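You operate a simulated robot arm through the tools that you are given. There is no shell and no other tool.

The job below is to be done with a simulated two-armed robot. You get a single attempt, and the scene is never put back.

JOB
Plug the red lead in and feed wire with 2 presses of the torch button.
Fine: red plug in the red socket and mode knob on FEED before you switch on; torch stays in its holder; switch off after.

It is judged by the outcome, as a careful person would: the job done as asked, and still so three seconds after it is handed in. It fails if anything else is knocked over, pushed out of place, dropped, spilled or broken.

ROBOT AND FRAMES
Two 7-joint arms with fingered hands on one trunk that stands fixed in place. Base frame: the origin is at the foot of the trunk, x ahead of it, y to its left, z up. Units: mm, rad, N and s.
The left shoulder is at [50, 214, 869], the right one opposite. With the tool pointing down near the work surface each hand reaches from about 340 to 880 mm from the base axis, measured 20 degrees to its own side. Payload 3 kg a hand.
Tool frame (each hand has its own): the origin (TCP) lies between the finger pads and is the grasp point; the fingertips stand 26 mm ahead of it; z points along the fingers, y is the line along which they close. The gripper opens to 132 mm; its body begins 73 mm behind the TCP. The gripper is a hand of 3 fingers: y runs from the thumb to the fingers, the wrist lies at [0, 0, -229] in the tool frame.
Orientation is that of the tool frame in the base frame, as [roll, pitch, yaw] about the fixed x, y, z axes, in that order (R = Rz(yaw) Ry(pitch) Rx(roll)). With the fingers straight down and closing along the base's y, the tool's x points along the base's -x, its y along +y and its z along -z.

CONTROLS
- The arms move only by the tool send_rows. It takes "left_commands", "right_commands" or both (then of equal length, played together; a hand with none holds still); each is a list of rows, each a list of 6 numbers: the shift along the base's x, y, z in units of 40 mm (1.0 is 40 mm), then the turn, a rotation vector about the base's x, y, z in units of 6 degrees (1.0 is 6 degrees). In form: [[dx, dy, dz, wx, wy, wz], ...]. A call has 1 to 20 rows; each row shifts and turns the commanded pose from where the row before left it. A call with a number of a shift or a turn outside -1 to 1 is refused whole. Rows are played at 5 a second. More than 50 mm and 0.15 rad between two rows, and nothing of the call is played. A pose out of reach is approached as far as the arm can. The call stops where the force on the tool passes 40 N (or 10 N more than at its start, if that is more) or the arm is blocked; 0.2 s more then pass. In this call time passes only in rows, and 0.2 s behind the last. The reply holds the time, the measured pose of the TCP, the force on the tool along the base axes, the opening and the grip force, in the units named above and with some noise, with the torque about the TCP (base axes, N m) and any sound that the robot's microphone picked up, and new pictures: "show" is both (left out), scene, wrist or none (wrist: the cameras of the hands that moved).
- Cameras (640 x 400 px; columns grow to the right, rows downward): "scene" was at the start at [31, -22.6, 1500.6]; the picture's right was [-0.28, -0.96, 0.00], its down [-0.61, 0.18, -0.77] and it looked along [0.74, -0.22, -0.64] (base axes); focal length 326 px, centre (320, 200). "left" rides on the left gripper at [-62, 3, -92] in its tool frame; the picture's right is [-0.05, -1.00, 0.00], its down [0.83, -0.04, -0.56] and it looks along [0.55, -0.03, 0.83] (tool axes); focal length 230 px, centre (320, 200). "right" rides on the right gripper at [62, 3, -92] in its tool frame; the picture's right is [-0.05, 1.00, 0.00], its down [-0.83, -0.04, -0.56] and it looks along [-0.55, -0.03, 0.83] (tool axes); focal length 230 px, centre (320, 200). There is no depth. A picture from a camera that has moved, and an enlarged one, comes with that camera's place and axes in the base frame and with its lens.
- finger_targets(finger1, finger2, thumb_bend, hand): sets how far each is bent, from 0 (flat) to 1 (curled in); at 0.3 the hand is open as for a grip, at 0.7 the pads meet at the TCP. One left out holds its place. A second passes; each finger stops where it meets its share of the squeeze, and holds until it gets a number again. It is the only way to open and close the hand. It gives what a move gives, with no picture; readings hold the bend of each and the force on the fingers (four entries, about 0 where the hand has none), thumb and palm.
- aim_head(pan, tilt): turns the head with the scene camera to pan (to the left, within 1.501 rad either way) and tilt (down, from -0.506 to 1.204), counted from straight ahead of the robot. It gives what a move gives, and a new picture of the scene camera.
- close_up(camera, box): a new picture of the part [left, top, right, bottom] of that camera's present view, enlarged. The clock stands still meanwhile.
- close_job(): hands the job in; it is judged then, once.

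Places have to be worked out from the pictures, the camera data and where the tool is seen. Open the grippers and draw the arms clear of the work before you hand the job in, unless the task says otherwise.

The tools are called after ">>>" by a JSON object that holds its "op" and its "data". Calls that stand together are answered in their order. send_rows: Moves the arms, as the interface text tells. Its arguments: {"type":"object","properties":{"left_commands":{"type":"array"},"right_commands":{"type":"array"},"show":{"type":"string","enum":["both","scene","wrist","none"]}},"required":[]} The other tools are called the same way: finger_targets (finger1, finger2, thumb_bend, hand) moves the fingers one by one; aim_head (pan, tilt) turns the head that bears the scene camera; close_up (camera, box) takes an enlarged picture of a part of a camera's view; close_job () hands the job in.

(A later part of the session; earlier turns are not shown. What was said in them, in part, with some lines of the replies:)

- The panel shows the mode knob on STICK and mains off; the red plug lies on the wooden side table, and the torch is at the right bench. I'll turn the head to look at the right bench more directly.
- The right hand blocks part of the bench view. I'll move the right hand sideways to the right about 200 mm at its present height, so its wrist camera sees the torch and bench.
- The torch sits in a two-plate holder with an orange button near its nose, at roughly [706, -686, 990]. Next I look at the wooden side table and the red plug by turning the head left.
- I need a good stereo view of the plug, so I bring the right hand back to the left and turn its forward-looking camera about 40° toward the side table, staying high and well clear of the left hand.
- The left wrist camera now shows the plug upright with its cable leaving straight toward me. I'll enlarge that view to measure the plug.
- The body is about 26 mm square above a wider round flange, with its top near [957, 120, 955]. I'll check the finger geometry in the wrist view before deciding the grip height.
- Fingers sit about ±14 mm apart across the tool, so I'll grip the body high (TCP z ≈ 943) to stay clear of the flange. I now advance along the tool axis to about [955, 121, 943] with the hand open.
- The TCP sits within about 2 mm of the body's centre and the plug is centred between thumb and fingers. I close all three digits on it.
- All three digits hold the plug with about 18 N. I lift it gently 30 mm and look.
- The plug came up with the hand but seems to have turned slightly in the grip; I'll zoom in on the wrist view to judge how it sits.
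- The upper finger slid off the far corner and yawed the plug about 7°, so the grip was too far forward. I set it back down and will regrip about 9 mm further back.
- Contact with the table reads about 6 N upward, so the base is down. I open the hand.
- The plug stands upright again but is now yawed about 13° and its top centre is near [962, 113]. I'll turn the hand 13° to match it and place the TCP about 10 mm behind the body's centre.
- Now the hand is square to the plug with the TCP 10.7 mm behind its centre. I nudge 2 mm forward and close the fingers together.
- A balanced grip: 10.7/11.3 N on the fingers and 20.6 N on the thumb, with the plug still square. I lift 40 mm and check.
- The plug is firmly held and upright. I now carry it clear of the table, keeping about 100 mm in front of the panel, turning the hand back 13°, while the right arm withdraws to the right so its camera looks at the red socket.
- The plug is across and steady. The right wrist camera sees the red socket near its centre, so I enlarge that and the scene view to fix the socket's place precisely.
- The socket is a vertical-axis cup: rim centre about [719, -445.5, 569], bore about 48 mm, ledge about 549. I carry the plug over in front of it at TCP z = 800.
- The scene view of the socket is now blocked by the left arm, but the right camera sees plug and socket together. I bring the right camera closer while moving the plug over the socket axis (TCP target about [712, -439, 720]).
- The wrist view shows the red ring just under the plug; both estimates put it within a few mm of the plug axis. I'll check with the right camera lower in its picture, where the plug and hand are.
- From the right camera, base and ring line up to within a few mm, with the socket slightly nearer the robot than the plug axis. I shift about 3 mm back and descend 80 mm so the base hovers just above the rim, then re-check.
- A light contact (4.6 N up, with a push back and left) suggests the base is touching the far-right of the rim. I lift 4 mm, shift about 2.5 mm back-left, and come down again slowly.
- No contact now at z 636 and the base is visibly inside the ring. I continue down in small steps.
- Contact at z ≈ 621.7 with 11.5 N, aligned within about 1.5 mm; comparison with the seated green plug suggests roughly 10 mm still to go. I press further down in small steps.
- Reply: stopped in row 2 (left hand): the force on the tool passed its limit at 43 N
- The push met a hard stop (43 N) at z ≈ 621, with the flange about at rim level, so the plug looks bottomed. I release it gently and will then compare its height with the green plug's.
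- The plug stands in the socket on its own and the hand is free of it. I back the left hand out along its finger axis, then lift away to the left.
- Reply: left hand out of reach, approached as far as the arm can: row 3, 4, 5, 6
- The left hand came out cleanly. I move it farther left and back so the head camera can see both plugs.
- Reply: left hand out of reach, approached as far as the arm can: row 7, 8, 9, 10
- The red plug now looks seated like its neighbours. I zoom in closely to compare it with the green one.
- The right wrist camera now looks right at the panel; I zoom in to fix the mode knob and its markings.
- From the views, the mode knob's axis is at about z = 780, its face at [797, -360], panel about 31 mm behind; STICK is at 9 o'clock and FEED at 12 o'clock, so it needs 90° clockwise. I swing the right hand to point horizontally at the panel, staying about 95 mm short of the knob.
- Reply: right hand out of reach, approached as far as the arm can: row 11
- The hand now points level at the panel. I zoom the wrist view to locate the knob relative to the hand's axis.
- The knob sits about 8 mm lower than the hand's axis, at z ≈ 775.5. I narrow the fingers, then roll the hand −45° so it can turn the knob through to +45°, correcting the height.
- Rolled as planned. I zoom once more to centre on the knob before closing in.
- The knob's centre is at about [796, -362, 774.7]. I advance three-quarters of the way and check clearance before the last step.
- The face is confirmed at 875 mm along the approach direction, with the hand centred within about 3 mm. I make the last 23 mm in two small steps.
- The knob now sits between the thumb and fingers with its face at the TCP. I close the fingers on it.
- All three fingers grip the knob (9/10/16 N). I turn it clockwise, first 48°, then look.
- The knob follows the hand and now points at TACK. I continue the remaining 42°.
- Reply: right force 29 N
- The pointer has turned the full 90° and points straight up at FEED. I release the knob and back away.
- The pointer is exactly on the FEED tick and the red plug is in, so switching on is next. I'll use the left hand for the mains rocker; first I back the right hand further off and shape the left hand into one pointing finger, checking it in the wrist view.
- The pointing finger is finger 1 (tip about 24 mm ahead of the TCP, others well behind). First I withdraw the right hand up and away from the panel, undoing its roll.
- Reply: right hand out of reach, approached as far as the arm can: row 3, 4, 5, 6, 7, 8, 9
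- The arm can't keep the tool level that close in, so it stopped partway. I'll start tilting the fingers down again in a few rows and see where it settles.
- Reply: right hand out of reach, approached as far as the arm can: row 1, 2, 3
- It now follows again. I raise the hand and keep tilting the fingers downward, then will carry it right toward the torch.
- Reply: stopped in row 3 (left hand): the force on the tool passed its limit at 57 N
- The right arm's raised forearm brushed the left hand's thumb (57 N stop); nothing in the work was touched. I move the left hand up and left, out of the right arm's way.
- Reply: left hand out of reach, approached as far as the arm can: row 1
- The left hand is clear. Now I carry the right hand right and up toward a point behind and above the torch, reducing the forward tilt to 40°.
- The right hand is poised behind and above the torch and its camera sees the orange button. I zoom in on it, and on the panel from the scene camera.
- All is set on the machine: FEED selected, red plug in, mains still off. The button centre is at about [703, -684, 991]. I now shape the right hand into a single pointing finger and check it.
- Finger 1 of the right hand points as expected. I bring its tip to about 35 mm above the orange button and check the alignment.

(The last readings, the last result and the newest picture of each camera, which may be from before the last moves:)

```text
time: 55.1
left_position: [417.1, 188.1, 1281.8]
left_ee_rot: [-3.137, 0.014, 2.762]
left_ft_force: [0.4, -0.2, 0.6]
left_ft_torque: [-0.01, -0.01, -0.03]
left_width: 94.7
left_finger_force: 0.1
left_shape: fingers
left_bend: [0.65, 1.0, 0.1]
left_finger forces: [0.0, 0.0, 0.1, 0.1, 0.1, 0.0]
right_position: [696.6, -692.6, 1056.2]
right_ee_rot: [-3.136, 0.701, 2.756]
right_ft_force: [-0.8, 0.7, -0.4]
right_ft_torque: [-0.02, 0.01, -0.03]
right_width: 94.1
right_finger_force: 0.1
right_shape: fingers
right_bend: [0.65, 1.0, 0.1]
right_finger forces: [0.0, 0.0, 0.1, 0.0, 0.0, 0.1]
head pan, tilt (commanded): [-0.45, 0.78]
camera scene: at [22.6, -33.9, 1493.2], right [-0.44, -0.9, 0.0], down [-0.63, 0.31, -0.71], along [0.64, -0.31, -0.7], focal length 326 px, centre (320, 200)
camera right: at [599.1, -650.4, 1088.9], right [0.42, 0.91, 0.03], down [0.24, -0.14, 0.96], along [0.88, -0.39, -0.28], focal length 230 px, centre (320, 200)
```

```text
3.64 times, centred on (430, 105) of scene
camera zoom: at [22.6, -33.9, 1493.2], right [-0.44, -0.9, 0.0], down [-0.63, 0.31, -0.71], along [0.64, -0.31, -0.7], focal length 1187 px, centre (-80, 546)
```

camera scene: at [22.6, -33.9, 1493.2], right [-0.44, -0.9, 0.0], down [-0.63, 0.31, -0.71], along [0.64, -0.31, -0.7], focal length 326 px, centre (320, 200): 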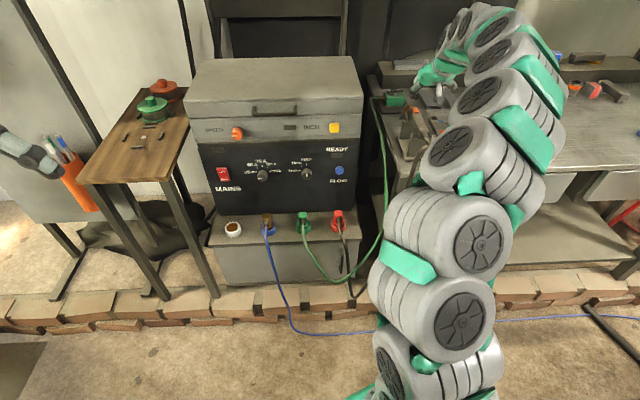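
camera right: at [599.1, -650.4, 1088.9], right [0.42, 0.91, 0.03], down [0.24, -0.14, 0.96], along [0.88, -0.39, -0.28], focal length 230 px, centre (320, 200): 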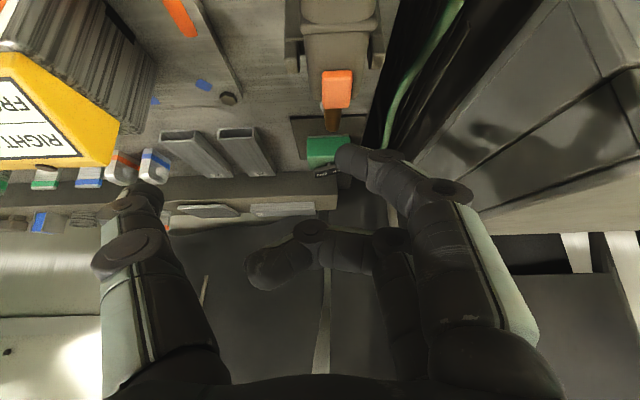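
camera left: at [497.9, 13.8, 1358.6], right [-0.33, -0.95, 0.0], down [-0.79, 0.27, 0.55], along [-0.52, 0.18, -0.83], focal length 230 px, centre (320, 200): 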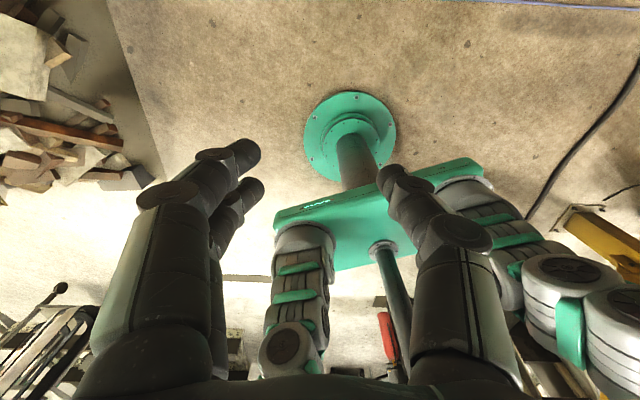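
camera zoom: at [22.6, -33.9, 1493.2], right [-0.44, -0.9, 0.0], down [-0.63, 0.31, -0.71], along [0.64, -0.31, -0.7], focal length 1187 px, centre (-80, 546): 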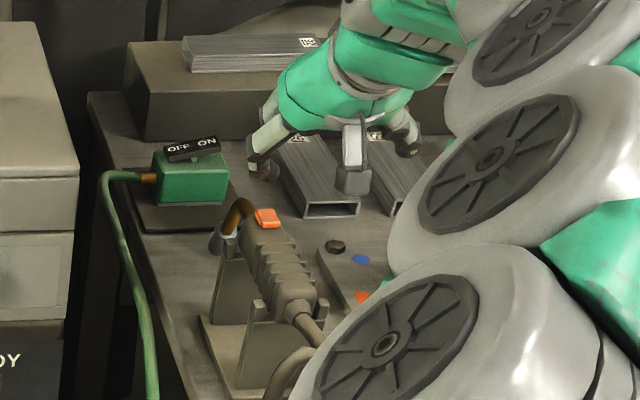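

The fingertip hovers about 30 mm over the button. Now the mains: I tuck the left thumb in a little so it clears the current knob, and swing the left hand level to a point about 75 mm in front of the rocker.

>>> {"op": "finger_targets", "data": {"hand": "left", "thumb_bend": 0.25}}

>>> {"op": "send_rows", "data": {"left_commands": [[0.62, -0.41, -0.78, -0.354, -0.868, 0], [0.62, -0.41, -0.78, -0.354, -0.868, 0], [0.62, -0.41, -0.78, -0.354, -0.868, 0], [0.62, -0.41, -0.78, -0.354, -0.868, 0], [0.62, -0.41, -0.78, -0.354, -0.868, 0], [0.62, -0.41, -0.78, -0.354, -0.868, 0], [0.62, -0.41, -0.78, -0.354, -0.868, 0], [0.62, -0.41, -0.78, -0.354, -0.868, 0], [0.62, -0.41, -0.78, -0.354, -0.868, 0], [0.62, -0.41, -0.78, -0.354, -0.868, 0], [0.62, -0.41, -0.78, -0.354, -0.868, 0], [0.62, -0.41, -0.78, -0.354, -0.868, 0], [0.62, -0.41, -0.78, -0.354, -0.868, 0], [0.62, -0.41, -0.78, -0.354, -0.868, 0], [0.62, -0.41, -0.78, -0.354, -0.868, 0], [0.62, -0.41, -0.78, -0.354, -0.868, 0]], "show": "both"}}

```text
time: 56.1
left_position: [416.8, 187.9, 1282.0]
left_ee_rot: [-3.138, 0.012, 2.763]
left_ft_force: [0.0, 0.5, -0.5]
left_ft_torque: [-0.03, -0.02, 0.0]
left_width: 82.4
left_finger_force: 0.1
left_shape: fingers
left_bend: [0.65, 1.0, 0.25]
left_finger forces: [0.0, 0.1, 0.1, 0.0, 0.0, 0.0]
right_position: [697.7, -693.4, 1056.1]
right_ee_rot: [-3.136, 0.7, 2.756]
right_ft_force: [-0.2, 0.7, -0.8]
right_ft_torque: [0.01, 0.0, -0.01]
right_width: 94.1
right_finger_force: 0.1
right_shape: fingers
right_bend: [0.65, 1.0, 0.1]
right_finger forces: [0.0, 0.0, 0.0, 0.1, 0.0, 0.1]
head pan, tilt (commanded): [-0.45, 0.78]
```

```text
time: 59.5
left_position: [811.4, -73.6, 784.9]
left_ee_rot: [-0.478, 1.557, -0.869]
left_ft_force: [0.1, -0.6, 0.0]
left_ft_torque: [-0.05, -0.01, 0.02]
left_width: 82.1
left_finger_force: 0.0
left_shape: fingers
left_bend: [0.65, 1.0, 0.25]
left_finger forces: [0.1, 0.0, 0.0, 0.1, 0.0, 0.0]
right_position: [696.2, -693.9, 1056.8]
right_ee_rot: [-3.135, 0.699, 2.757]
right_ft_force: [-0.1, 0.0, 0.2]
right_ft_torque: [0.01, -0.02, -0.02]
right_width: 94.3
right_finger_force: 0.1
right_shape: fingers
right_bend: [0.65, 1.0, 0.1]
right_finger forces: [0.0, 0.0, 0.1, 0.0, 0.0, 0.0]
head pan, tilt (commanded): [-0.45, 0.78]
camera scene: at [22.7, -33.9, 1493.2], right [-0.44, -0.9, 0.0], down [-0.63, 0.31, -0.71], along [0.64, -0.31, -0.7], focal length 326 px, centre (320, 200)
camera left: at [726.5, -35.3, 844.8], right [-0.38, -0.92, 0.06], down [-0.52, 0.16, -0.84], along [0.76, -0.35, -0.54], focal length 230 px, centre (320, 200)
```

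scene: 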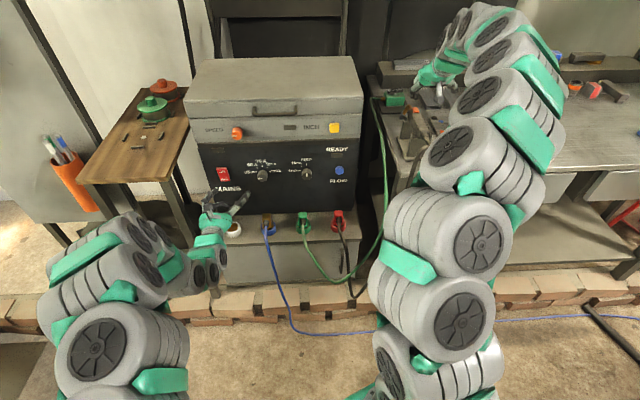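
left: 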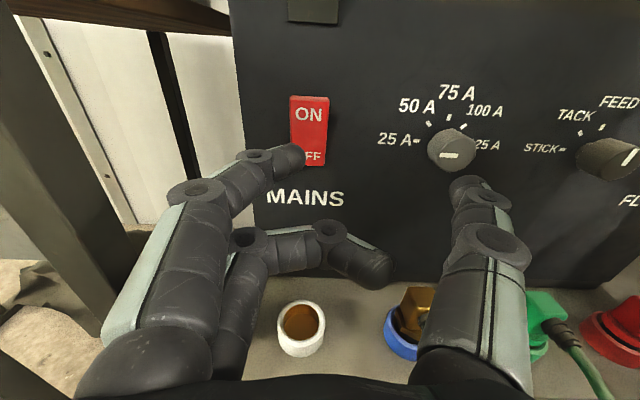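

The rocker spans z ≈ 747–813 with the ON half centred near z 797, and my fingertip is already at that height, 4 mm to the left. I advance 70 mm to just short of it.

>>> {"op": "send_rows", "data": {"left_commands": [[0.79, -0.376, -0.02, 0, 0, 0], [0.79, -0.376, -0.02, 0, 0, 0]], "show": "wrist"}}

>>> {"op": "close_up", "data": {"camera": "left", "box": [220, 60, 420, 210]}}

```text
time: 60.1
left_position: [876.0, -104.7, 783.4]
left_ee_rot: [-0.484, 1.554, -0.873]
left_ft_force: [-0.8, 0.2, -0.7]
left_ft_torque: [-0.01, -0.06, -0.01]
left_width: 81.8
left_finger_force: 0.1
left_shape: fingers
left_bend: [0.65, 1.0, 0.25]
left_finger forces: [0.1, 0.1, 0.1, 0.1, 0.0, 0.0]
right_position: [696.5, -694.0, 1056.5]
right_ee_rot: [-3.135, 0.701, 2.756]
right_ft_force: [1.0, -0.2, -0.1]
right_ft_torque: [0.01, -0.05, -0.05]
right_width: 94.3
right_finger_force: 0.1
right_shape: fingers
right_bend: [0.65, 1.0, 0.1]
right_finger forces: [0.0, 0.0, 0.1, 0.0, 0.0, 0.1]
head pan, tilt (commanded): [-0.45, 0.78]
camera left: at [790.2, -64.9, 843.9], right [-0.38, -0.92, 0.06], down [-0.52, 0.16, -0.84], along [0.76, -0.35, -0.54], focal length 230 px, centre (320, 200)
```

left: 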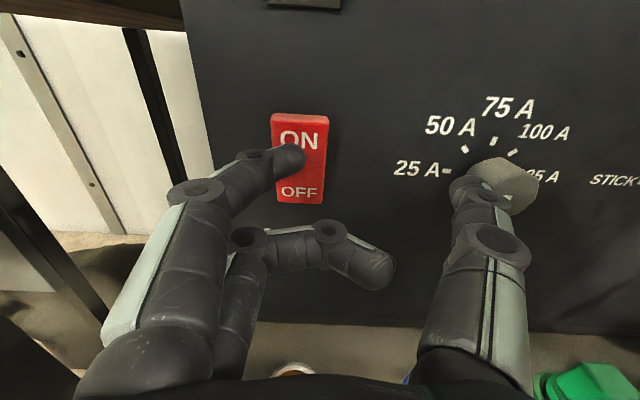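

```text
2.67 times, centred on (320, 135) of left
camera zoom: at [790.2, -64.9, 843.9], right [-0.38, -0.92, 0.06], down [-0.52, 0.16, -0.84], along [0.76, -0.35, -0.54], focal length 614 px, centre (320, 373)
```

zoom: 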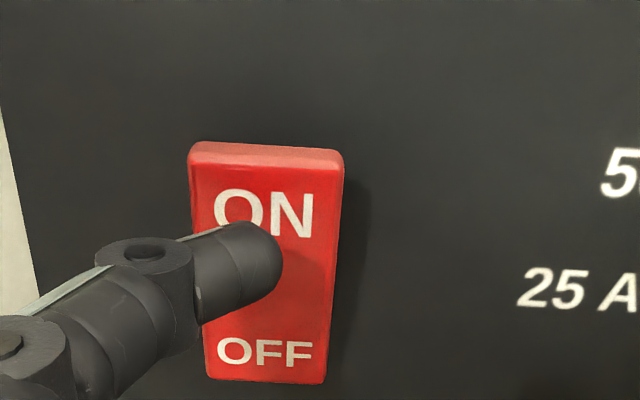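

The fingertip is in line with the ON half and the thumb clears the current knob. I press forward in small steps.

>>> {"op": "send_rows", "data": {"left_commands": [[0.116, -0.047, 0, 0, 0, 0], [0.116, -0.047, 0, 0, 0, 0], [0.116, -0.047, 0, 0, 0, 0], [0.116, -0.047, 0, 0, 0, 0]], "show": "wrist"}}

>>> {"op": "close_up", "data": {"camera": "left", "box": [220, 60, 420, 210]}}

```text
time: 61.1
left_position: [896.0, -108.2, 779.8]
left_ee_rot: [-0.699, 1.558, -1.082]
left_ft_force: [-27.1, 21.3, 5.8]
left_ft_torque: [-0.13, -0.32, 0.57]
left_width: 79.0
left_finger_force: 16.8
left_shape: fingers
left_bend: [0.73, 1.0, 0.25]
left_finger forces: [33.6, 0.0, 0.0, 0.1, 0.0, 0.0]
right_position: [696.7, -692.4, 1057.2]
right_ee_rot: [-3.136, 0.699, 2.757]
right_ft_force: [-0.3, -0.5, -1.0]
right_ft_torque: [0.0, -0.02, -0.02]
right_width: 94.1
right_finger_force: 0.2
right_shape: fingers
right_bend: [0.65, 1.0, 0.1]
right_finger forces: [0.0, 0.0, 0.1, 0.0, 0.0, 0.0]
head pan, tilt (commanded): [-0.45, 0.78]
camera left: at [810.4, -69.3, 841.7], right [-0.37, -0.93, 0.06], down [-0.53, 0.16, -0.84], along [0.76, -0.34, -0.55], focal length 230 px, centre (320, 200)
```

left: 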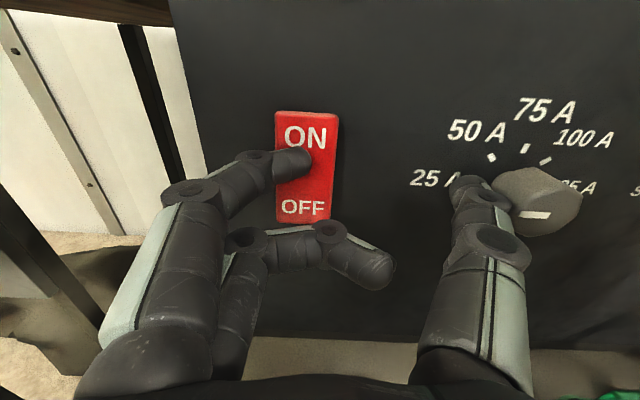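

```text
2.67 times, centred on (320, 135) of left
camera zoom: at [810.4, -69.3, 841.7], right [-0.37, -0.93, 0.06], down [-0.53, 0.16, -0.84], along [0.76, -0.34, -0.55], focal length 614 px, centre (320, 373)
```

zoom: 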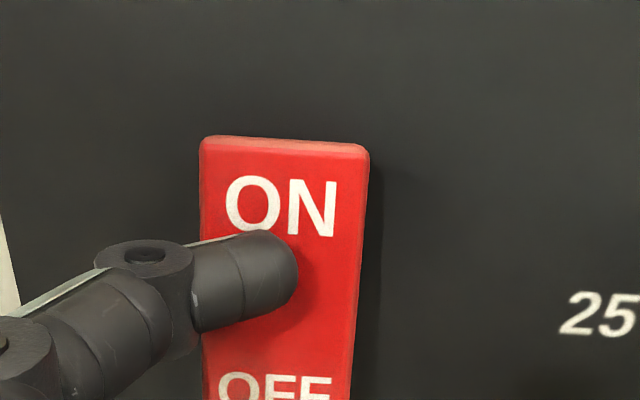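

The finger pressed with about 34 N and the rocker's top edge looks recessed now. I back off 40 mm and check the rocker and the lamps.

>>> {"op": "send_rows", "data": {"left_commands": [[-0.5, 0.2, 0, 0, 0, 0], [-0.5, 0.2, 0, 0, 0, 0]], "show": "none"}}

>>> {"op": "close_up", "data": {"camera": "left", "box": [220, 60, 420, 210]}}

>>> {"op": "close_up", "data": {"camera": "scene", "box": [190, 110, 370, 220]}}

```text
time: 61.8
left_position: [855.5, -97.0, 780.5]
left_ee_rot: [-0.598, 1.559, -0.99]
left_ft_force: [-0.3, -0.2, -0.1]
left_ft_torque: [0.0, 0.03, 0.02]
left_width: 82.1
left_finger_force: 0.1
left_shape: fingers
left_bend: [0.65, 1.0, 0.25]
left_finger forces: [0.1, 0.1, 0.0, 0.1, 0.0, 0.0]
right_position: [695.6, -695.2, 1056.2]
right_ee_rot: [-3.136, 0.7, 2.756]
right_ft_force: [-0.8, -0.6, 0.3]
right_ft_torque: [0.01, -0.02, -0.02]
right_width: 94.4
right_finger_force: 0.1
right_shape: fingers
right_bend: [0.65, 1.0, 0.1]
right_finger forces: [0.0, 0.0, 0.0, 0.0, 0.1, 0.0]
head pan, tilt (commanded): [-0.45, 0.78]
```

```text
2.67 times, centred on (320, 135) of left
camera zoom: at [769.4, -57.3, 841.9], right [-0.38, -0.92, 0.06], down [-0.52, 0.16, -0.84], along [0.76, -0.35, -0.55], focal length 614 px, centre (320, 373)
```

zoom: 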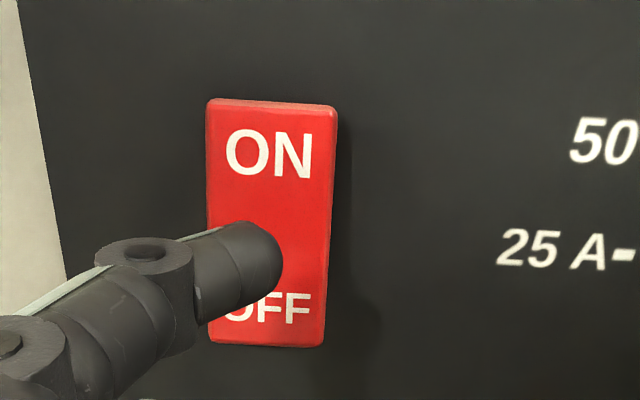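

```text
3.56 times, centred on (280, 165) of scene
camera zoom: at [22.6, -33.9, 1493.2], right [-0.44, -0.9, 0.0], down [-0.63, 0.31, -0.71], along [0.64, -0.31, -0.7], focal length 1160 px, centre (462, 324)
```

zoom: 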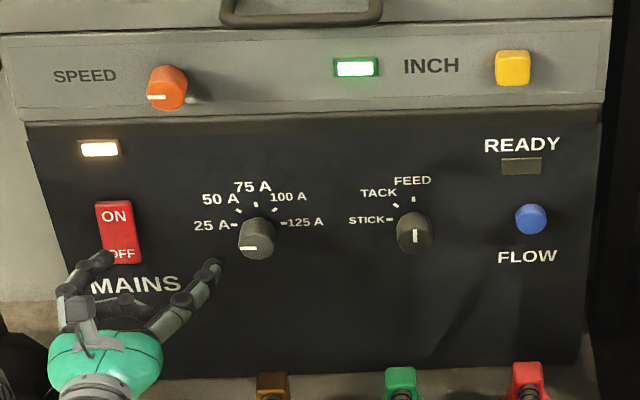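

Mains is on: the lamp above MAINS and the green feeder lamp by INCH are lit, with FEED still selected. Now the torch: I lower the right fingertip 24 mm to just above the button.

>>> {"op": "send_rows", "data": {"right_commands": [[0.02, -0.01, -0.3, 0, 0, 0], [0.02, -0.01, -0.3, 0, 0, 0]], "show": "none"}}

>>> {"op": "close_up", "data": {"camera": "right", "box": [220, 50, 460, 230]}}

>>> {"op": "close_up", "data": {"camera": "scene", "box": [380, 70, 460, 140]}}

```text
time: 62.4
left_position: [855.3, -94.4, 781.7]
left_ee_rot: [-0.551, 1.556, -0.94]
left_ft_force: [0.2, 0.3, 0.7]
left_ft_torque: [0.0, 0.01, 0.01]
left_width: 81.9
left_finger_force: 0.0
left_shape: fingers
left_bend: [0.65, 1.0, 0.25]
left_finger forces: [0.0, 0.1, 0.0, 0.0, 0.0, 0.0]
right_position: [697.4, -694.2, 1033.0]
right_ee_rot: [-3.134, 0.699, 2.756]
right_ft_force: [-0.5, -0.2, -0.4]
right_ft_torque: [-0.03, 0.01, -0.02]
right_width: 94.1
right_finger_force: 0.0
right_shape: fingers
right_bend: [0.65, 1.0, 0.1]
right_finger forces: [0.0, 0.1, 0.0, 0.0, 0.0, 0.0]
head pan, tilt (commanded): [-0.45, 0.78]
```

```text
2.22 times, centred on (340, 140) of right
camera zoom: at [600.9, -651.7, 1064.7], right [0.42, 0.91, 0.03], down [0.24, -0.14, 0.96], along [0.88, -0.39, -0.28], focal length 511 px, centre (276, 333)
```

zoom: 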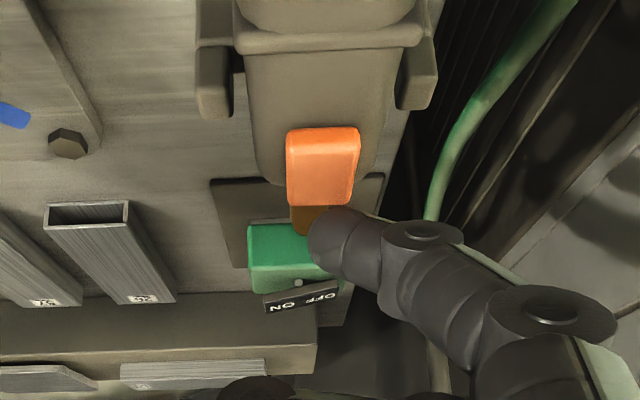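

```text
5.71 times, centred on (420, 105) of scene
camera zoom: at [22.7, -33.9, 1493.2], right [-0.44, -0.9, 0.0], down [-0.63, 0.31, -0.71], along [0.64, -0.31, -0.7], focal length 1865 px, centre (-251, 743)
```

zoom: 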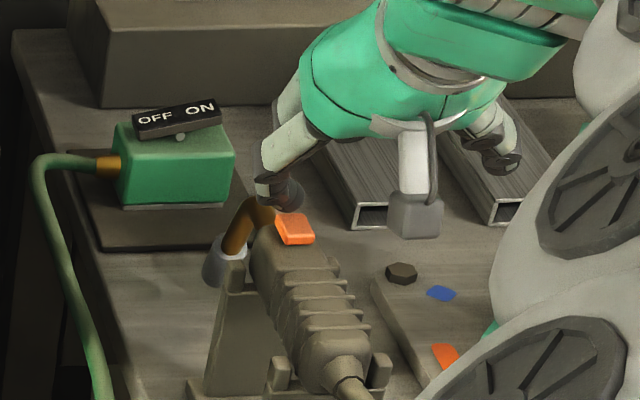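

The tip is about 10 mm above the button and a few mm to its left in the scene view. I shift 3 mm right and descend in small steps until I feel it.

>>> {"op": "send_rows", "data": {"right_commands": [[-0.02, -0.07, -0.1, 0, 0, 0], [0, 0, -0.075, 0, 0, 0], [0, 0, -0.075, 0, 0, 0]], "show": "none"}}

>>> {"op": "close_up", "data": {"camera": "right", "box": [220, 50, 460, 230]}}

>>> {"op": "close_up", "data": {"camera": "scene", "box": [380, 70, 460, 140]}}

```text
time: 63.1
left_position: [856.0, -94.7, 781.5]
left_ee_rot: [-0.546, 1.557, -0.934]
left_ft_force: [-0.4, 0.4, -0.6]
left_ft_torque: [0.02, 0.02, 0.0]
left_width: 82.4
left_finger_force: 0.0
left_shape: fingers
left_bend: [0.65, 1.0, 0.25]
left_finger forces: [0.0, 0.1, 0.1, 0.1, 0.0, 0.1]
right_position: [698.3, -696.7, 1022.6]
right_ee_rot: [-3.134, 0.7, 2.759]
right_ft_force: [2.8, 0.7, 12.6]
right_ft_torque: [0.15, -0.25, 0.02]
right_width: 94.0
right_finger_force: 5.8
right_shape: fingers
right_bend: [0.67, 1.0, 0.1]
right_finger forces: [12.2, 0.1, 0.0, 0.0, 0.0, 0.0]
head pan, tilt (commanded): [-0.45, 0.78]
heard: click
```

```text
2.22 times, centred on (340, 140) of right
camera zoom: at [600.5, -653.3, 1055.1], right [0.42, 0.91, 0.03], down [0.24, -0.14, 0.96], along [0.88, -0.39, -0.28], focal length 511 px, centre (276, 333)
```

zoom: 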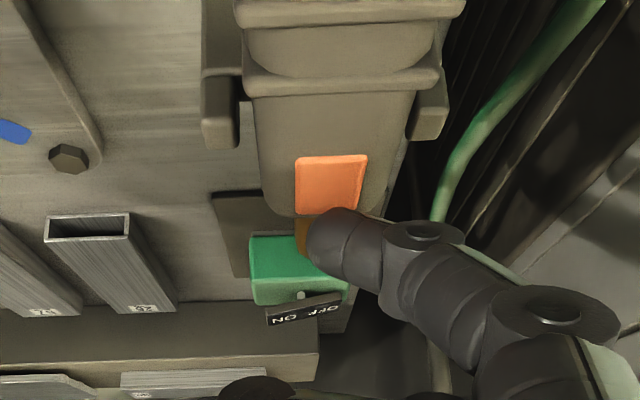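

```text
5.71 times, centred on (420, 105) of scene
camera zoom: at [22.5, -33.7, 1493.2], right [-0.43, -0.9, 0.0], down [-0.63, 0.31, -0.71], along [0.64, -0.31, -0.7], focal length 1865 px, centre (-251, 743)
```

zoom: 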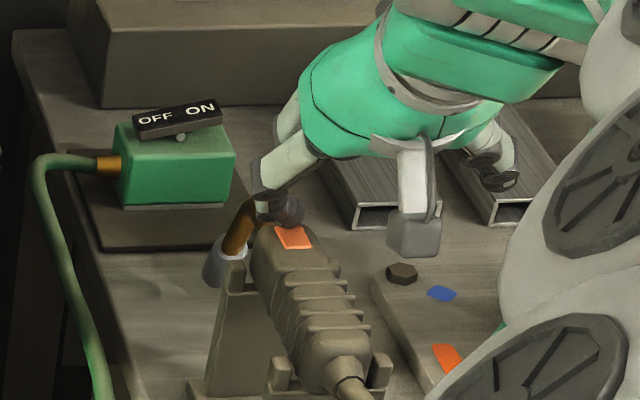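

The button went down with a click at 12.6 N — press one. I release it by rising 14 mm.

>>> {"op": "send_rows", "data": {"right_commands": [[0, 0, 0.15, 0, 0, 0], [0, 0, 0.2, 0, 0, 0]], "show": "none"}}

>>> {"op": "close_up", "data": {"camera": "scene", "box": [380, 70, 460, 140]}}

>>> {"op": "close_up", "data": {"camera": "scene", "box": [190, 110, 370, 220]}}

```text
time: 63.8
left_position: [855.4, -96.2, 780.9]
left_ee_rot: [-0.545, 1.558, -0.933]
left_ft_force: [-1.1, 0.3, -0.5]
left_ft_torque: [-0.02, 0.0, 0.04]
left_width: 82.1
left_finger_force: 0.2
left_shape: fingers
left_bend: [0.65, 1.0, 0.25]
left_finger forces: [0.0, 0.0, 0.0, 0.0, 0.0, 0.0]
right_position: [697.7, -697.4, 1036.6]
right_ee_rot: [-3.136, 0.7, 2.756]
right_ft_force: [-0.2, -0.3, -0.9]
right_ft_torque: [-0.02, -0.02, 0.01]
right_width: 94.1
right_finger_force: 0.0
right_shape: fingers
right_bend: [0.65, 1.0, 0.1]
right_finger forces: [0.0, 0.1, 0.0, 0.1, 0.0, 0.0]
head pan, tilt (commanded): [-0.45, 0.78]
```

```text
5.71 times, centred on (420, 105) of scene
camera zoom: at [22.6, -33.9, 1493.2], right [-0.44, -0.9, 0.0], down [-0.63, 0.31, -0.71], along [0.64, -0.31, -0.7], focal length 1865 px, centre (-251, 743)
```

zoom: 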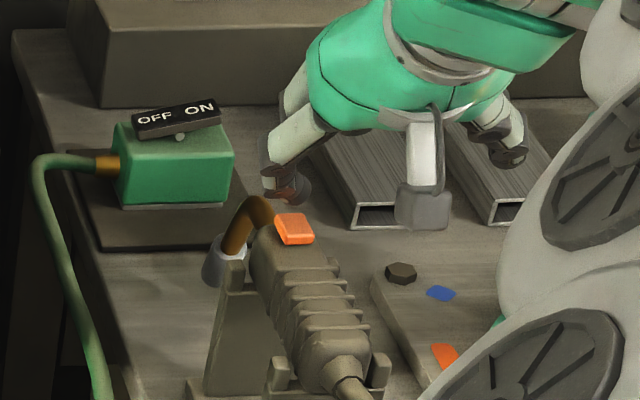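

```text
3.56 times, centred on (280, 165) of scene
camera zoom: at [22.6, -33.9, 1493.2], right [-0.44, -0.9, 0.0], down [-0.63, 0.31, -0.71], along [0.64, -0.31, -0.7], focal length 1160 px, centre (462, 324)
```

zoom: 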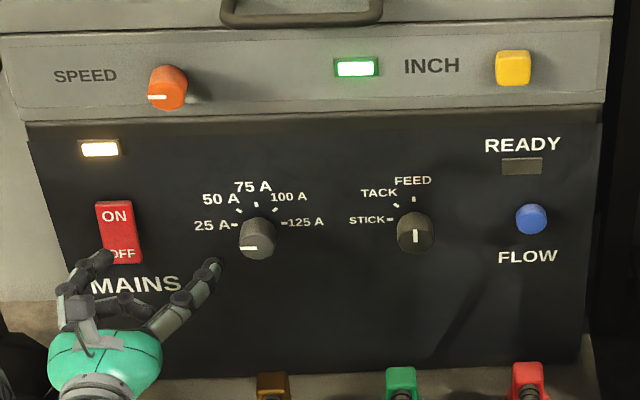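

The button sprang back and the torch hasn't moved. I make the second press the same way.

>>> {"op": "send_rows", "data": {"right_commands": [[0, 0, -0.2, 0, 0, 0], [0, 0, -0.075, 0, 0, 0], [0, 0, -0.075, 0, 0, 0]], "show": "none"}}

>>> {"op": "close_up", "data": {"camera": "scene", "box": [380, 70, 460, 140]}}

```text
time: 64.5
left_position: [855.6, -94.8, 781.8]
left_ee_rot: [-0.544, 1.556, -0.932]
left_ft_force: [-0.2, -0.1, 0.4]
left_ft_torque: [0.01, 0.0, -0.02]
left_width: 82.2
left_finger_force: 0.1
left_shape: fingers
left_bend: [0.65, 1.0, 0.25]
left_finger forces: [0.1, 0.0, 0.0, 0.0, 0.0, 0.1]
right_position: [696.6, -696.6, 1023.6]
right_ee_rot: [-3.135, 0.703, 2.756]
right_ft_force: [1.2, 2.0, 11.4]
right_ft_torque: [0.2, -0.18, 0.03]
right_width: 93.9
right_finger_force: 5.8
right_shape: fingers
right_bend: [0.67, 1.0, 0.1]
right_finger forces: [12.0, 0.0, 0.0, 0.1, 0.0, 0.1]
head pan, tilt (commanded): [-0.45, 0.78]
heard: click
```

```text
5.71 times, centred on (420, 105) of scene
camera zoom: at [22.5, -33.7, 1493.2], right [-0.43, -0.9, 0.0], down [-0.63, 0.31, -0.71], along [0.64, -0.31, -0.7], focal length 1865 px, centre (-251, 743)
```

zoom: 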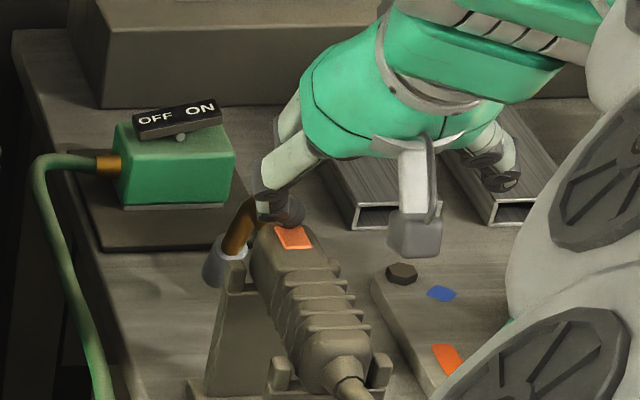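

Second click heard, so two presses are done. I release the button and rise well clear of the torch.

>>> {"op": "send_rows", "data": {"right_commands": [[0, 0, 0.2, 0, 0, 0], [0, 0, 0.6, 0, 0, 0], [-0.2, 0.08, 0.9, 0, 0, 0], [-0.3, 0.12, 0.9, 0, 0, 0]], "show": "both"}}

>>> {"op": "close_up", "data": {"camera": "scene", "box": [380, 70, 460, 140]}}

>>> {"op": "close_up", "data": {"camera": "right", "box": [260, 0, 420, 140]}}

```text
time: 65.5
left_position: [855.4, -96.4, 782.0]
left_ee_rot: [-0.531, 1.557, -0.922]
left_ft_force: [-0.6, 0.6, 0.4]
left_ft_torque: [0.0, 0.0, -0.02]
left_width: 82.0
left_finger_force: 0.0
left_shape: fingers
left_bend: [0.65, 1.0, 0.25]
left_finger forces: [0.0, 0.0, 0.0, 0.0, 0.0, 0.0]
right_position: [676.4, -688.6, 1128.8]
right_ee_rot: [-3.136, 0.701, 2.755]
right_ft_force: [-0.4, 0.2, -0.1]
right_ft_torque: [-0.01, 0.0, -0.02]
right_width: 93.9
right_finger_force: 0.1
right_shape: fingers
right_bend: [0.65, 1.0, 0.1]
right_finger forces: [0.0, 0.1, 0.0, 0.0, 0.0, 0.0]
head pan, tilt (commanded): [-0.45, 0.78]
camera scene: at [22.6, -33.9, 1493.2], right [-0.44, -0.9, 0.0], down [-0.63, 0.31, -0.71], along [0.64, -0.31, -0.7], focal length 326 px, centre (320, 200)
camera right: at [579.1, -646.4, 1160.2], right [0.42, 0.91, 0.03], down [0.24, -0.14, 0.96], along [0.88, -0.39, -0.28], focal length 230 px, centre (320, 200)
```

scene: 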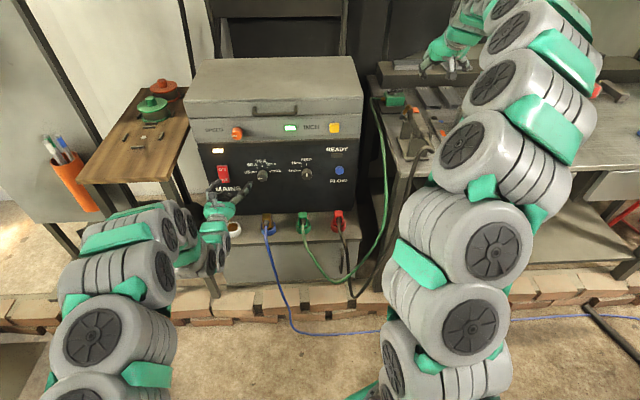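
right: 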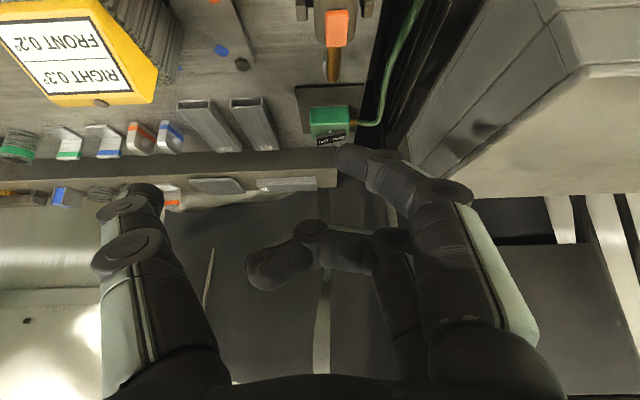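

```text
5.71 times, centred on (420, 105) of scene
camera zoom: at [22.6, -33.9, 1493.2], right [-0.44, -0.9, 0.0], down [-0.63, 0.31, -0.71], along [0.64, -0.31, -0.7], focal length 1865 px, centre (-251, 743)
```

zoom: 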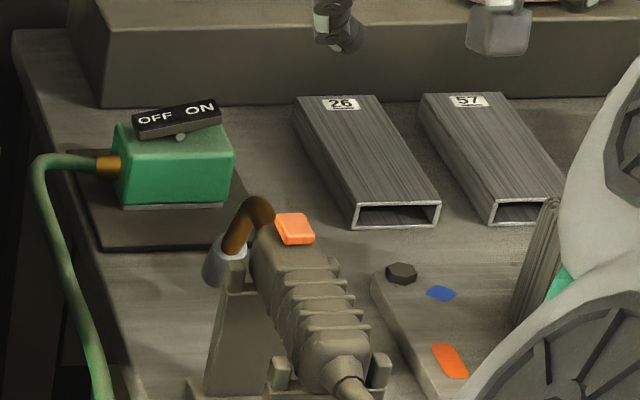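

```text
2.86 times, centred on (340, 70) of right
camera zoom: at [579.1, -646.4, 1160.2], right [0.42, 0.91, 0.03], down [0.24, -0.14, 0.96], along [0.88, -0.39, -0.28], focal length 657 px, centre (263, 571)
```

zoom: 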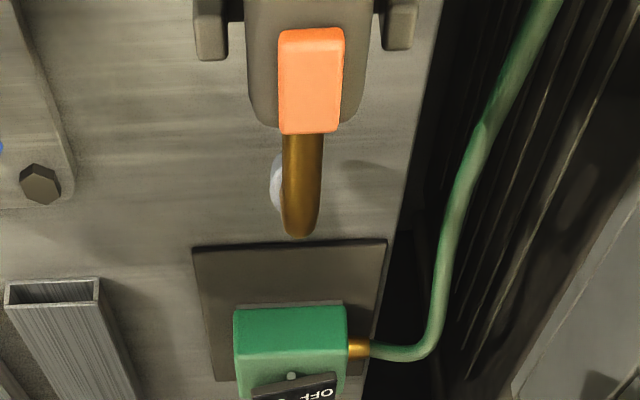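

Two clicks were heard and the torch rests undisturbed. I look closely at the nozzle for fed wire before switching off.

>>> {"op": "close_up", "data": {"camera": "scene", "box": [392, 100, 424, 130]}}

>>> {"op": "close_up", "data": {"camera": "scene", "box": [190, 110, 370, 220]}}

```text
13.33 times, centred on (408, 115) of scene
camera zoom: at [22.6, -33.9, 1493.2], right [-0.44, -0.9, 0.0], down [-0.63, 0.31, -0.71], along [0.64, -0.31, -0.7], focal length 4351 px, centre (-853, 1333)
```

zoom: 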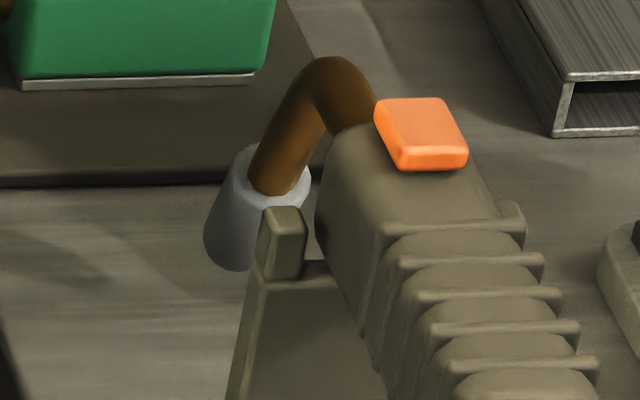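

```text
3.56 times, centred on (280, 165) of scene
camera zoom: at [22.6, -33.9, 1493.2], right [-0.44, -0.9, 0.0], down [-0.63, 0.31, -0.71], along [0.64, -0.31, -0.7], focal length 1160 px, centre (462, 324)
```

zoom: 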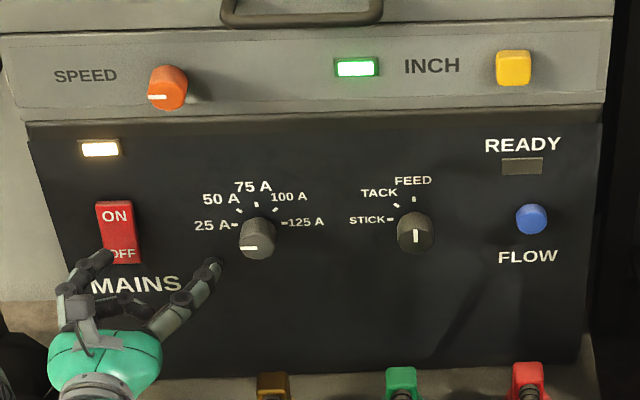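

The nozzle end isn't fully visible from here. I shift the right hand a little left, well above everything, to see the nozzle from that side.

>>> {"op": "send_rows", "data": {"right_commands": [[0.25, 0.62, 0, 0, 0, 0], [0.25, 0.62, 0, 0, 0, 0], [0.25, 0.62, -0.3, 0, 0, 0]], "show": "none"}}

>>> {"op": "close_up", "data": {"camera": "right", "box": [180, 0, 340, 140]}}

```text
time: 66.3
left_position: [856.3, -94.9, 782.3]
left_ee_rot: [-0.544, 1.556, -0.934]
left_ft_force: [0.6, -0.1, 0.1]
left_ft_torque: [-0.02, 0.02, -0.03]
left_width: 82.3
left_finger_force: 0.0
left_shape: fingers
left_bend: [0.65, 1.0, 0.25]
left_finger forces: [0.1, 0.1, 0.0, 0.1, 0.0, 0.1]
right_position: [707.7, -614.3, 1116.1]
right_ee_rot: [-3.135, 0.7, 2.756]
right_ft_force: [0.0, -0.4, -0.7]
right_ft_torque: [0.02, -0.04, 0.01]
right_width: 94.0
right_finger_force: 0.2
right_shape: fingers
right_bend: [0.65, 1.0, 0.1]
right_finger forces: [0.0, 0.1, 0.0, 0.0, 0.0, 0.0]
head pan, tilt (commanded): [-0.45, 0.78]
```

```text
2.86 times, centred on (260, 70) of right
camera zoom: at [610.2, -571.0, 1147.5], right [0.42, 0.91, 0.03], down [0.24, -0.14, 0.96], along [0.88, -0.39, -0.28], focal length 657 px, centre (491, 571)
```

zoom: 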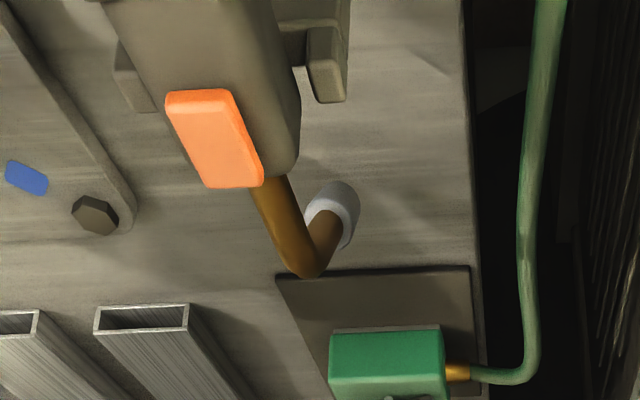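

The wire tip is hidden from above, but both presses registered with clicks while powered in FEED. Now I switch off: lower the left fingertip 30 mm to the OFF half and press forward.

>>> {"op": "send_rows", "data": {"left_commands": [[0, 0, -0.75, 0, 0, 0], [0.5, -0.204, 0, 0, 0, 0], [0.116, -0.047, 0, 0, 0, 0], [0.116, -0.047, 0, 0, 0, 0], [0.116, -0.047, 0, 0, 0, 0], [0.116, -0.047, 0, 0, 0, 0]], "show": "wrist"}}

>>> {"op": "close_up", "data": {"camera": "scene", "box": [190, 110, 370, 220]}}

```text
time: 67.8
left_position: [895.8, -109.1, 752.2]
left_ee_rot: [-0.603, 1.557, -0.989]
left_ft_force: [-19.9, 15.1, 0.0]
left_ft_torque: [-0.22, -0.35, 0.47]
left_width: 79.5
left_finger_force: 11.1
left_shape: fingers
left_bend: [0.71, 1.0, 0.25]
left_finger forces: [23.8, 0.0, 0.0, 0.0, 0.0, 0.1]
right_position: [708.1, -613.6, 1115.3]
right_ee_rot: [-3.136, 0.699, 2.757]
right_ft_force: [0.1, -0.9, -0.7]
right_ft_torque: [0.03, 0.01, -0.02]
right_width: 94.1
right_finger_force: 0.0
right_shape: fingers
right_bend: [0.65, 1.0, 0.1]
right_finger forces: [0.0, 0.0, 0.1, 0.0, 0.0, 0.0]
head pan, tilt (commanded): [-0.45, 0.78]
camera left: at [809.3, -70.0, 812.5], right [-0.38, -0.92, 0.06], down [-0.52, 0.16, -0.84], along [0.76, -0.35, -0.54], focal length 230 px, centre (320, 200)
```

left: 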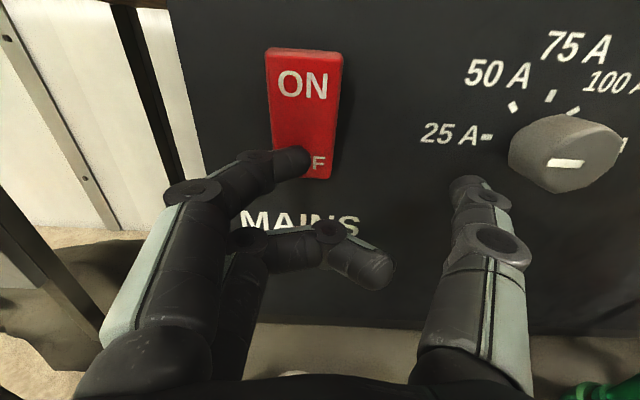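

```text
3.56 times, centred on (280, 165) of scene
camera zoom: at [22.4, -33.7, 1493.2], right [-0.43, -0.9, 0.0], down [-0.63, 0.31, -0.71], along [0.64, -0.31, -0.7], focal length 1160 px, centre (462, 324)
```

zoom: 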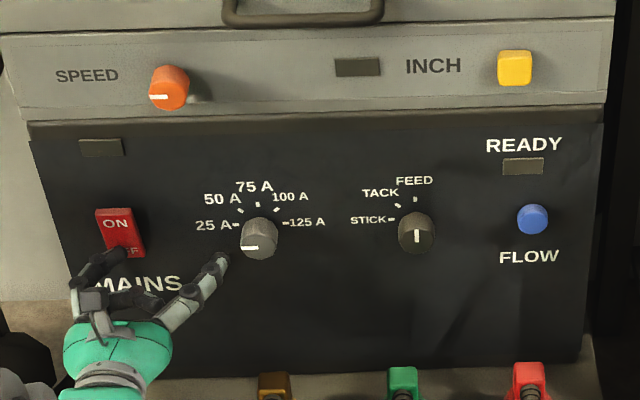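

All lamps are out: mains is off. I draw the left hand straight back, then swing it up and away.

>>> {"op": "send_rows", "data": {"left_commands": [[-0.8, 0.33, 0, 0, 0, 0], [-0.8, 0.33, 0, 0, 0, 0], [-0.62, 0.41, 0.78, 0.354, 0.868, 0], [-0.62, 0.41, 0.78, 0.354, 0.868, 0], [-0.62, 0.41, 0.78, 0.354, 0.868, 0], [-0.62, 0.41, 0.78, 0.354, 0.868, 0], [-0.62, 0.41, 0.78, 0.354, 0.868, 0], [-0.62, 0.41, 0.78, 0.354, 0.868, 0], [-0.62, 0.41, 0.78, 0.354, 0.868, 0], [-0.62, 0.41, 0.78, 0.354, 0.868, 0], [-0.62, 0.41, 0.78, 0.354, 0.868, 0], [-0.62, 0.41, 0.78, 0.354, 0.868, 0], [-0.62, 0.41, 0.78, 0.354, 0.868, 0], [-0.5, 0.3, 0.78, 0.354, 0.868, 0], [-0.5, 0.3, 0.78, 0.354, 0.868, 0], [-0.5, 0.3, 0.78, 0.354, 0.868, 0], [-0.3, 0.2, 0.78, 0.354, 0.868, 0], [-0.3, 0.2, 0.78, 0.354, 0.868, 0]], "show": "scene"}}

```text
time: 71.5
left_position: [472.0, 148.1, 1251.8]
left_ee_rot: [-3.138, 0.012, 2.763]
left_ft_force: [-0.1, 0.8, -1.0]
left_ft_torque: [0.01, 0.03, 0.0]
left_width: 82.1
left_finger_force: 0.0
left_shape: fingers
left_bend: [0.65, 1.0, 0.25]
left_finger forces: [0.0, 0.1, 0.0, 0.0, 0.1, 0.0]
right_position: [707.9, -614.5, 1115.9]
right_ee_rot: [-3.135, 0.7, 2.756]
right_ft_force: [0.6, 0.3, -0.6]
right_ft_torque: [0.02, 0.02, -0.01]
right_width: 94.1
right_finger_force: 0.2
right_shape: fingers
right_bend: [0.65, 1.0, 0.1]
right_finger forces: [0.0, 0.1, 0.1, 0.0, 0.0, 0.1]
head pan, tilt (commanded): [-0.45, 0.78]
camera scene: at [22.6, -33.9, 1493.2], right [-0.44, -0.9, 0.0], down [-0.63, 0.31, -0.71], along [0.64, -0.31, -0.7], focal length 326 px, centre (320, 200)
```

scene: 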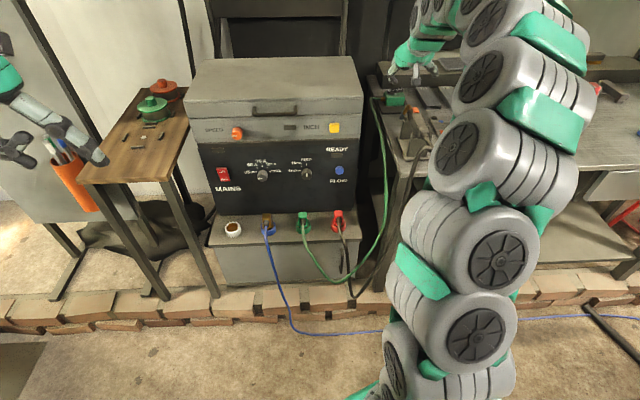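

The left arm is home. Now I raise the right hand off the bench area and bring it back to its start pose, setting the fingers to open.

>>> {"op": "send_rows", "data": {"right_commands": [[0, 0, 0.8, 0, 0, 0], [-0.87, 0.435, 0.195, 0.252, 0.618, 0], [-0.87, 0.435, 0.195, 0.252, 0.618, 0], [-0.87, 0.435, 0.195, 0.252, 0.618, 0], [-0.87, 0.435, 0.195, 0.252, 0.618, 0], [-0.87, 0.435, 0.195, 0.252, 0.618, 0], [-0.87, 0.435, 0.195, 0.252, 0.618, 0], [-0.87, 0.435, 0.195, 0.252, 0.618, 0], [-0.87, 0.435, 0.195, 0.252, 0.618, 0], [-0.87, 0.435, 0.195, 0.252, 0.618, 0], [-0.87, 0.435, 0.195, 0.252, 0.618, 0]], "show": "scene"}}

>>> {"op": "finger_targets", "data": {"hand": "left", "finger1": 0.3, "finger2": 0.3, "thumb_bend": 0.3}}

>>> {"op": "finger_targets", "data": {"hand": "right", "finger1": 0.3, "finger2": 0.3, "thumb_bend": 0.3}}

```text
time: 74.0
left_position: [472.9, 148.1, 1252.5]
left_ee_rot: [-3.138, 0.012, 2.764]
left_ft_force: [-0.4, 1.2, 0.3]
left_ft_torque: [0.0, -0.03, 0.02]
left_width: 81.8
left_finger_force: 0.1
left_shape: fingers
left_bend: [0.65, 1.0, 0.25]
left_finger forces: [0.0, 0.0, 0.1, 0.0, 0.0, 0.0]
right_position: [360.0, -440.8, 1223.8]
right_ee_rot: [-3.138, -0.002, 2.755]
right_ft_force: [0.4, 0.4, -0.4]
right_ft_torque: [-0.02, -0.05, -0.01]
right_width: 94.2
right_finger_force: 0.1
right_shape: fingers
right_bend: [0.65, 1.0, 0.1]
right_finger forces: [0.0, 0.0, 0.1, 0.0, 0.0, 0.0]
head pan, tilt (commanded): [-0.45, 0.78]
camera scene: at [22.6, -33.9, 1493.2], right [-0.44, -0.9, 0.0], down [-0.63, 0.31, -0.71], along [0.64, -0.31, -0.7], focal length 326 px, centre (320, 200)
```

scene: 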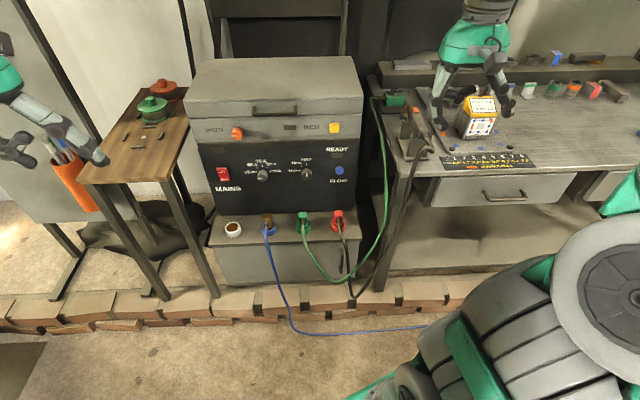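

```text
time: 75.0
left_position: [472.5, 147.2, 1252.0]
left_ee_rot: [-3.139, 0.011, 2.762]
left_ft_force: [0.7, -0.3, 0.4]
left_ft_torque: [0.03, 0.04, -0.02]
left_width: 134.6
left_finger_force: 0.2
left_shape: fingers
left_bend: [0.3, 0.3, 0.3]
left_finger forces: [0.0, 0.1, 0.1, 0.1, 0.0, 0.1]
right_position: [361.4, -440.9, 1225.0]
right_ee_rot: [-3.135, -0.001, 2.756]
right_ft_force: [0.0, -0.5, 0.5]
right_ft_torque: [0.02, -0.03, 0.03]
right_width: 93.8
right_finger_force: 0.0
right_shape: fingers
right_bend: [0.65, 1.0, 0.1]
right_finger forces: [0.0, 0.0, 0.1, 0.1, 0.0, 0.0]
head pan, tilt (commanded): [-0.45, 0.78]
```

```text
time: 76.0
left_position: [472.6, 148.0, 1252.2]
left_ee_rot: [-3.138, 0.013, 2.763]
left_ft_force: [1.3, 0.7, -0.2]
left_ft_torque: [-0.02, 0.03, 0.02]
left_width: 134.7
left_finger_force: 0.1
left_shape: fingers
left_bend: [0.3, 0.3, 0.3]
left_finger forces: [0.0, 0.1, 0.0, 0.0, 0.2, 0.0]
right_position: [361.5, -440.8, 1224.8]
right_ee_rot: [-3.137, 0.0, 2.756]
right_ft_force: [0.7, -0.8, -0.6]
right_ft_torque: [0.02, -0.02, -0.03]
right_width: 134.5
right_finger_force: 0.0
right_shape: fingers
right_bend: [0.3, 0.3, 0.3]
right_finger forces: [0.0, 0.0, 0.0, 0.0, 0.1, 0.0]
head pan, tilt (commanded): [-0.45, 0.78]
```

Both arms are back and the hands open. I take a final close look at the panel, plugs, torch and side table before handing in.

>>> {"op": "close_up", "data": {"camera": "scene", "box": [190, 130, 370, 250]}}

>>> {"op": "close_up", "data": {"camera": "scene", "box": [370, 80, 520, 180]}}

>>> {"op": "close_up", "data": {"camera": "scene", "box": [40, 70, 210, 220]}}

>>> {"op": "close_up", "data": {"camera": "right", "box": [180, 150, 420, 330]}}

```text
3.33 times, centred on (280, 190) of scene
camera zoom: at [22.6, -33.9, 1493.2], right [-0.44, -0.9, 0.0], down [-0.63, 0.31, -0.71], along [0.64, -0.31, -0.7], focal length 1088 px, centre (453, 233)
```

zoom: 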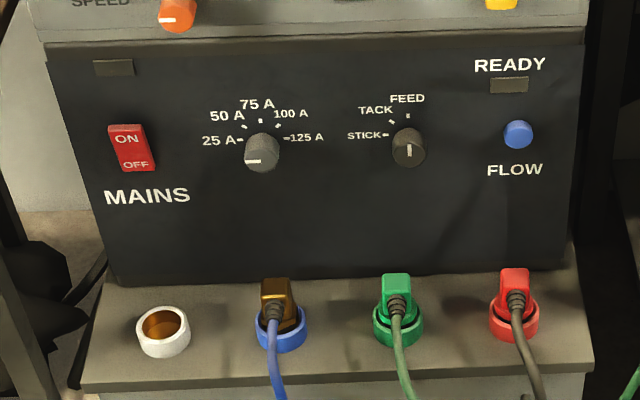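

```text
4.00 times, centred on (445, 130) of scene
camera zoom: at [22.6, -33.9, 1493.2], right [-0.44, -0.9, 0.0], down [-0.63, 0.31, -0.71], along [0.64, -0.31, -0.7], focal length 1305 px, centre (-180, 480)
```

zoom: 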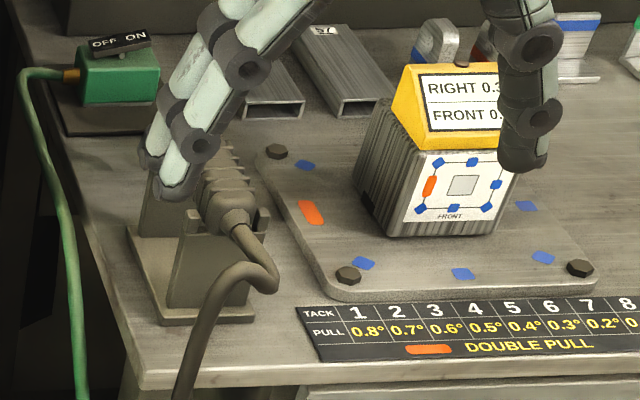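

```text
2.67 times, centred on (125, 145) of scene
camera zoom: at [22.6, -33.9, 1493.2], right [-0.44, -0.9, 0.0], down [-0.63, 0.31, -0.71], along [0.64, -0.31, -0.7], focal length 870 px, centre (840, 347)
```

zoom: 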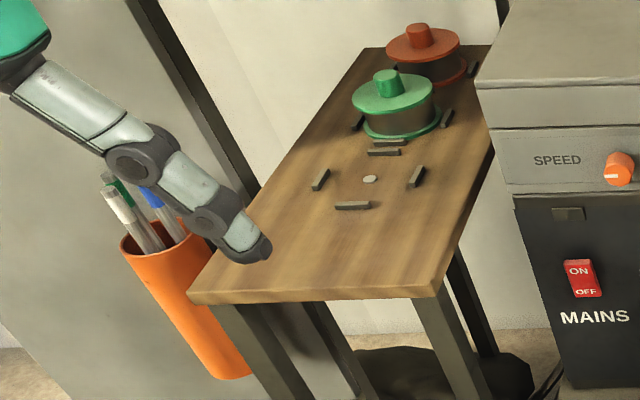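

```text
2.22 times, centred on (300, 240) of right
camera zoom: at [305.1, -414.6, 1317.3], right [0.42, 0.91, -0.01], down [0.75, -0.35, 0.56], along [0.5, -0.24, -0.83], focal length 511 px, centre (364, 111)
```

zoom: 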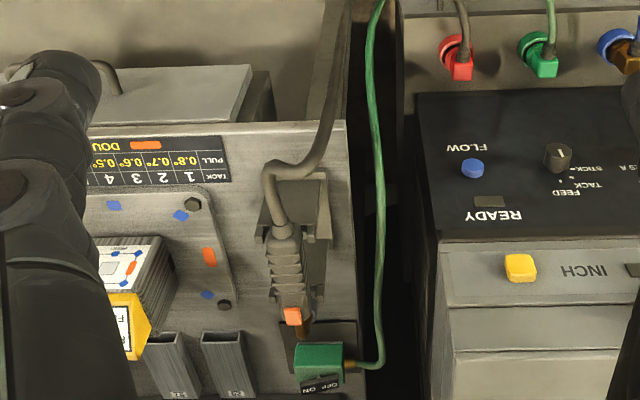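

Everything checks out: the red plug is in the red socket, the knob is on FEED and mains is off with its lamps out. The torch is in its holder after two clicked presses, nothing else has moved, and both hands are open and clear. I hand the job in.

>>> {"op": "close_job", "data": {}}

```text
The job is handed in.
```

The red lead is plugged into the red socket, and I pressed the torch button twice with the machine on. I did not see the wire itself come out, because the end of the nozzle was hidden from every camera view I had.

- **Red plug:** it is pushed in to the stop and sits level with the green plug beside it. It took two grips, because my first hold slipped and I had to set the plug back on the table and take it again.
- **Order:** the plug was in and the mode knob was on FEED before I switched the mains on. The lamp above MAINS and the green lamp by INCH came on; READY stayed dark.
- **Torch presses:** each press gave a clear click. The torch stayed in its holder.
- **Switched off:** I pressed OFF afterwards and the lamps went out.

While I was moving between steps, the right forearm knocked the left hand's thumb once and the robot stopped. It touched nothing else, and in the final check everything else was where it started. Both hands are open and clear of the work.
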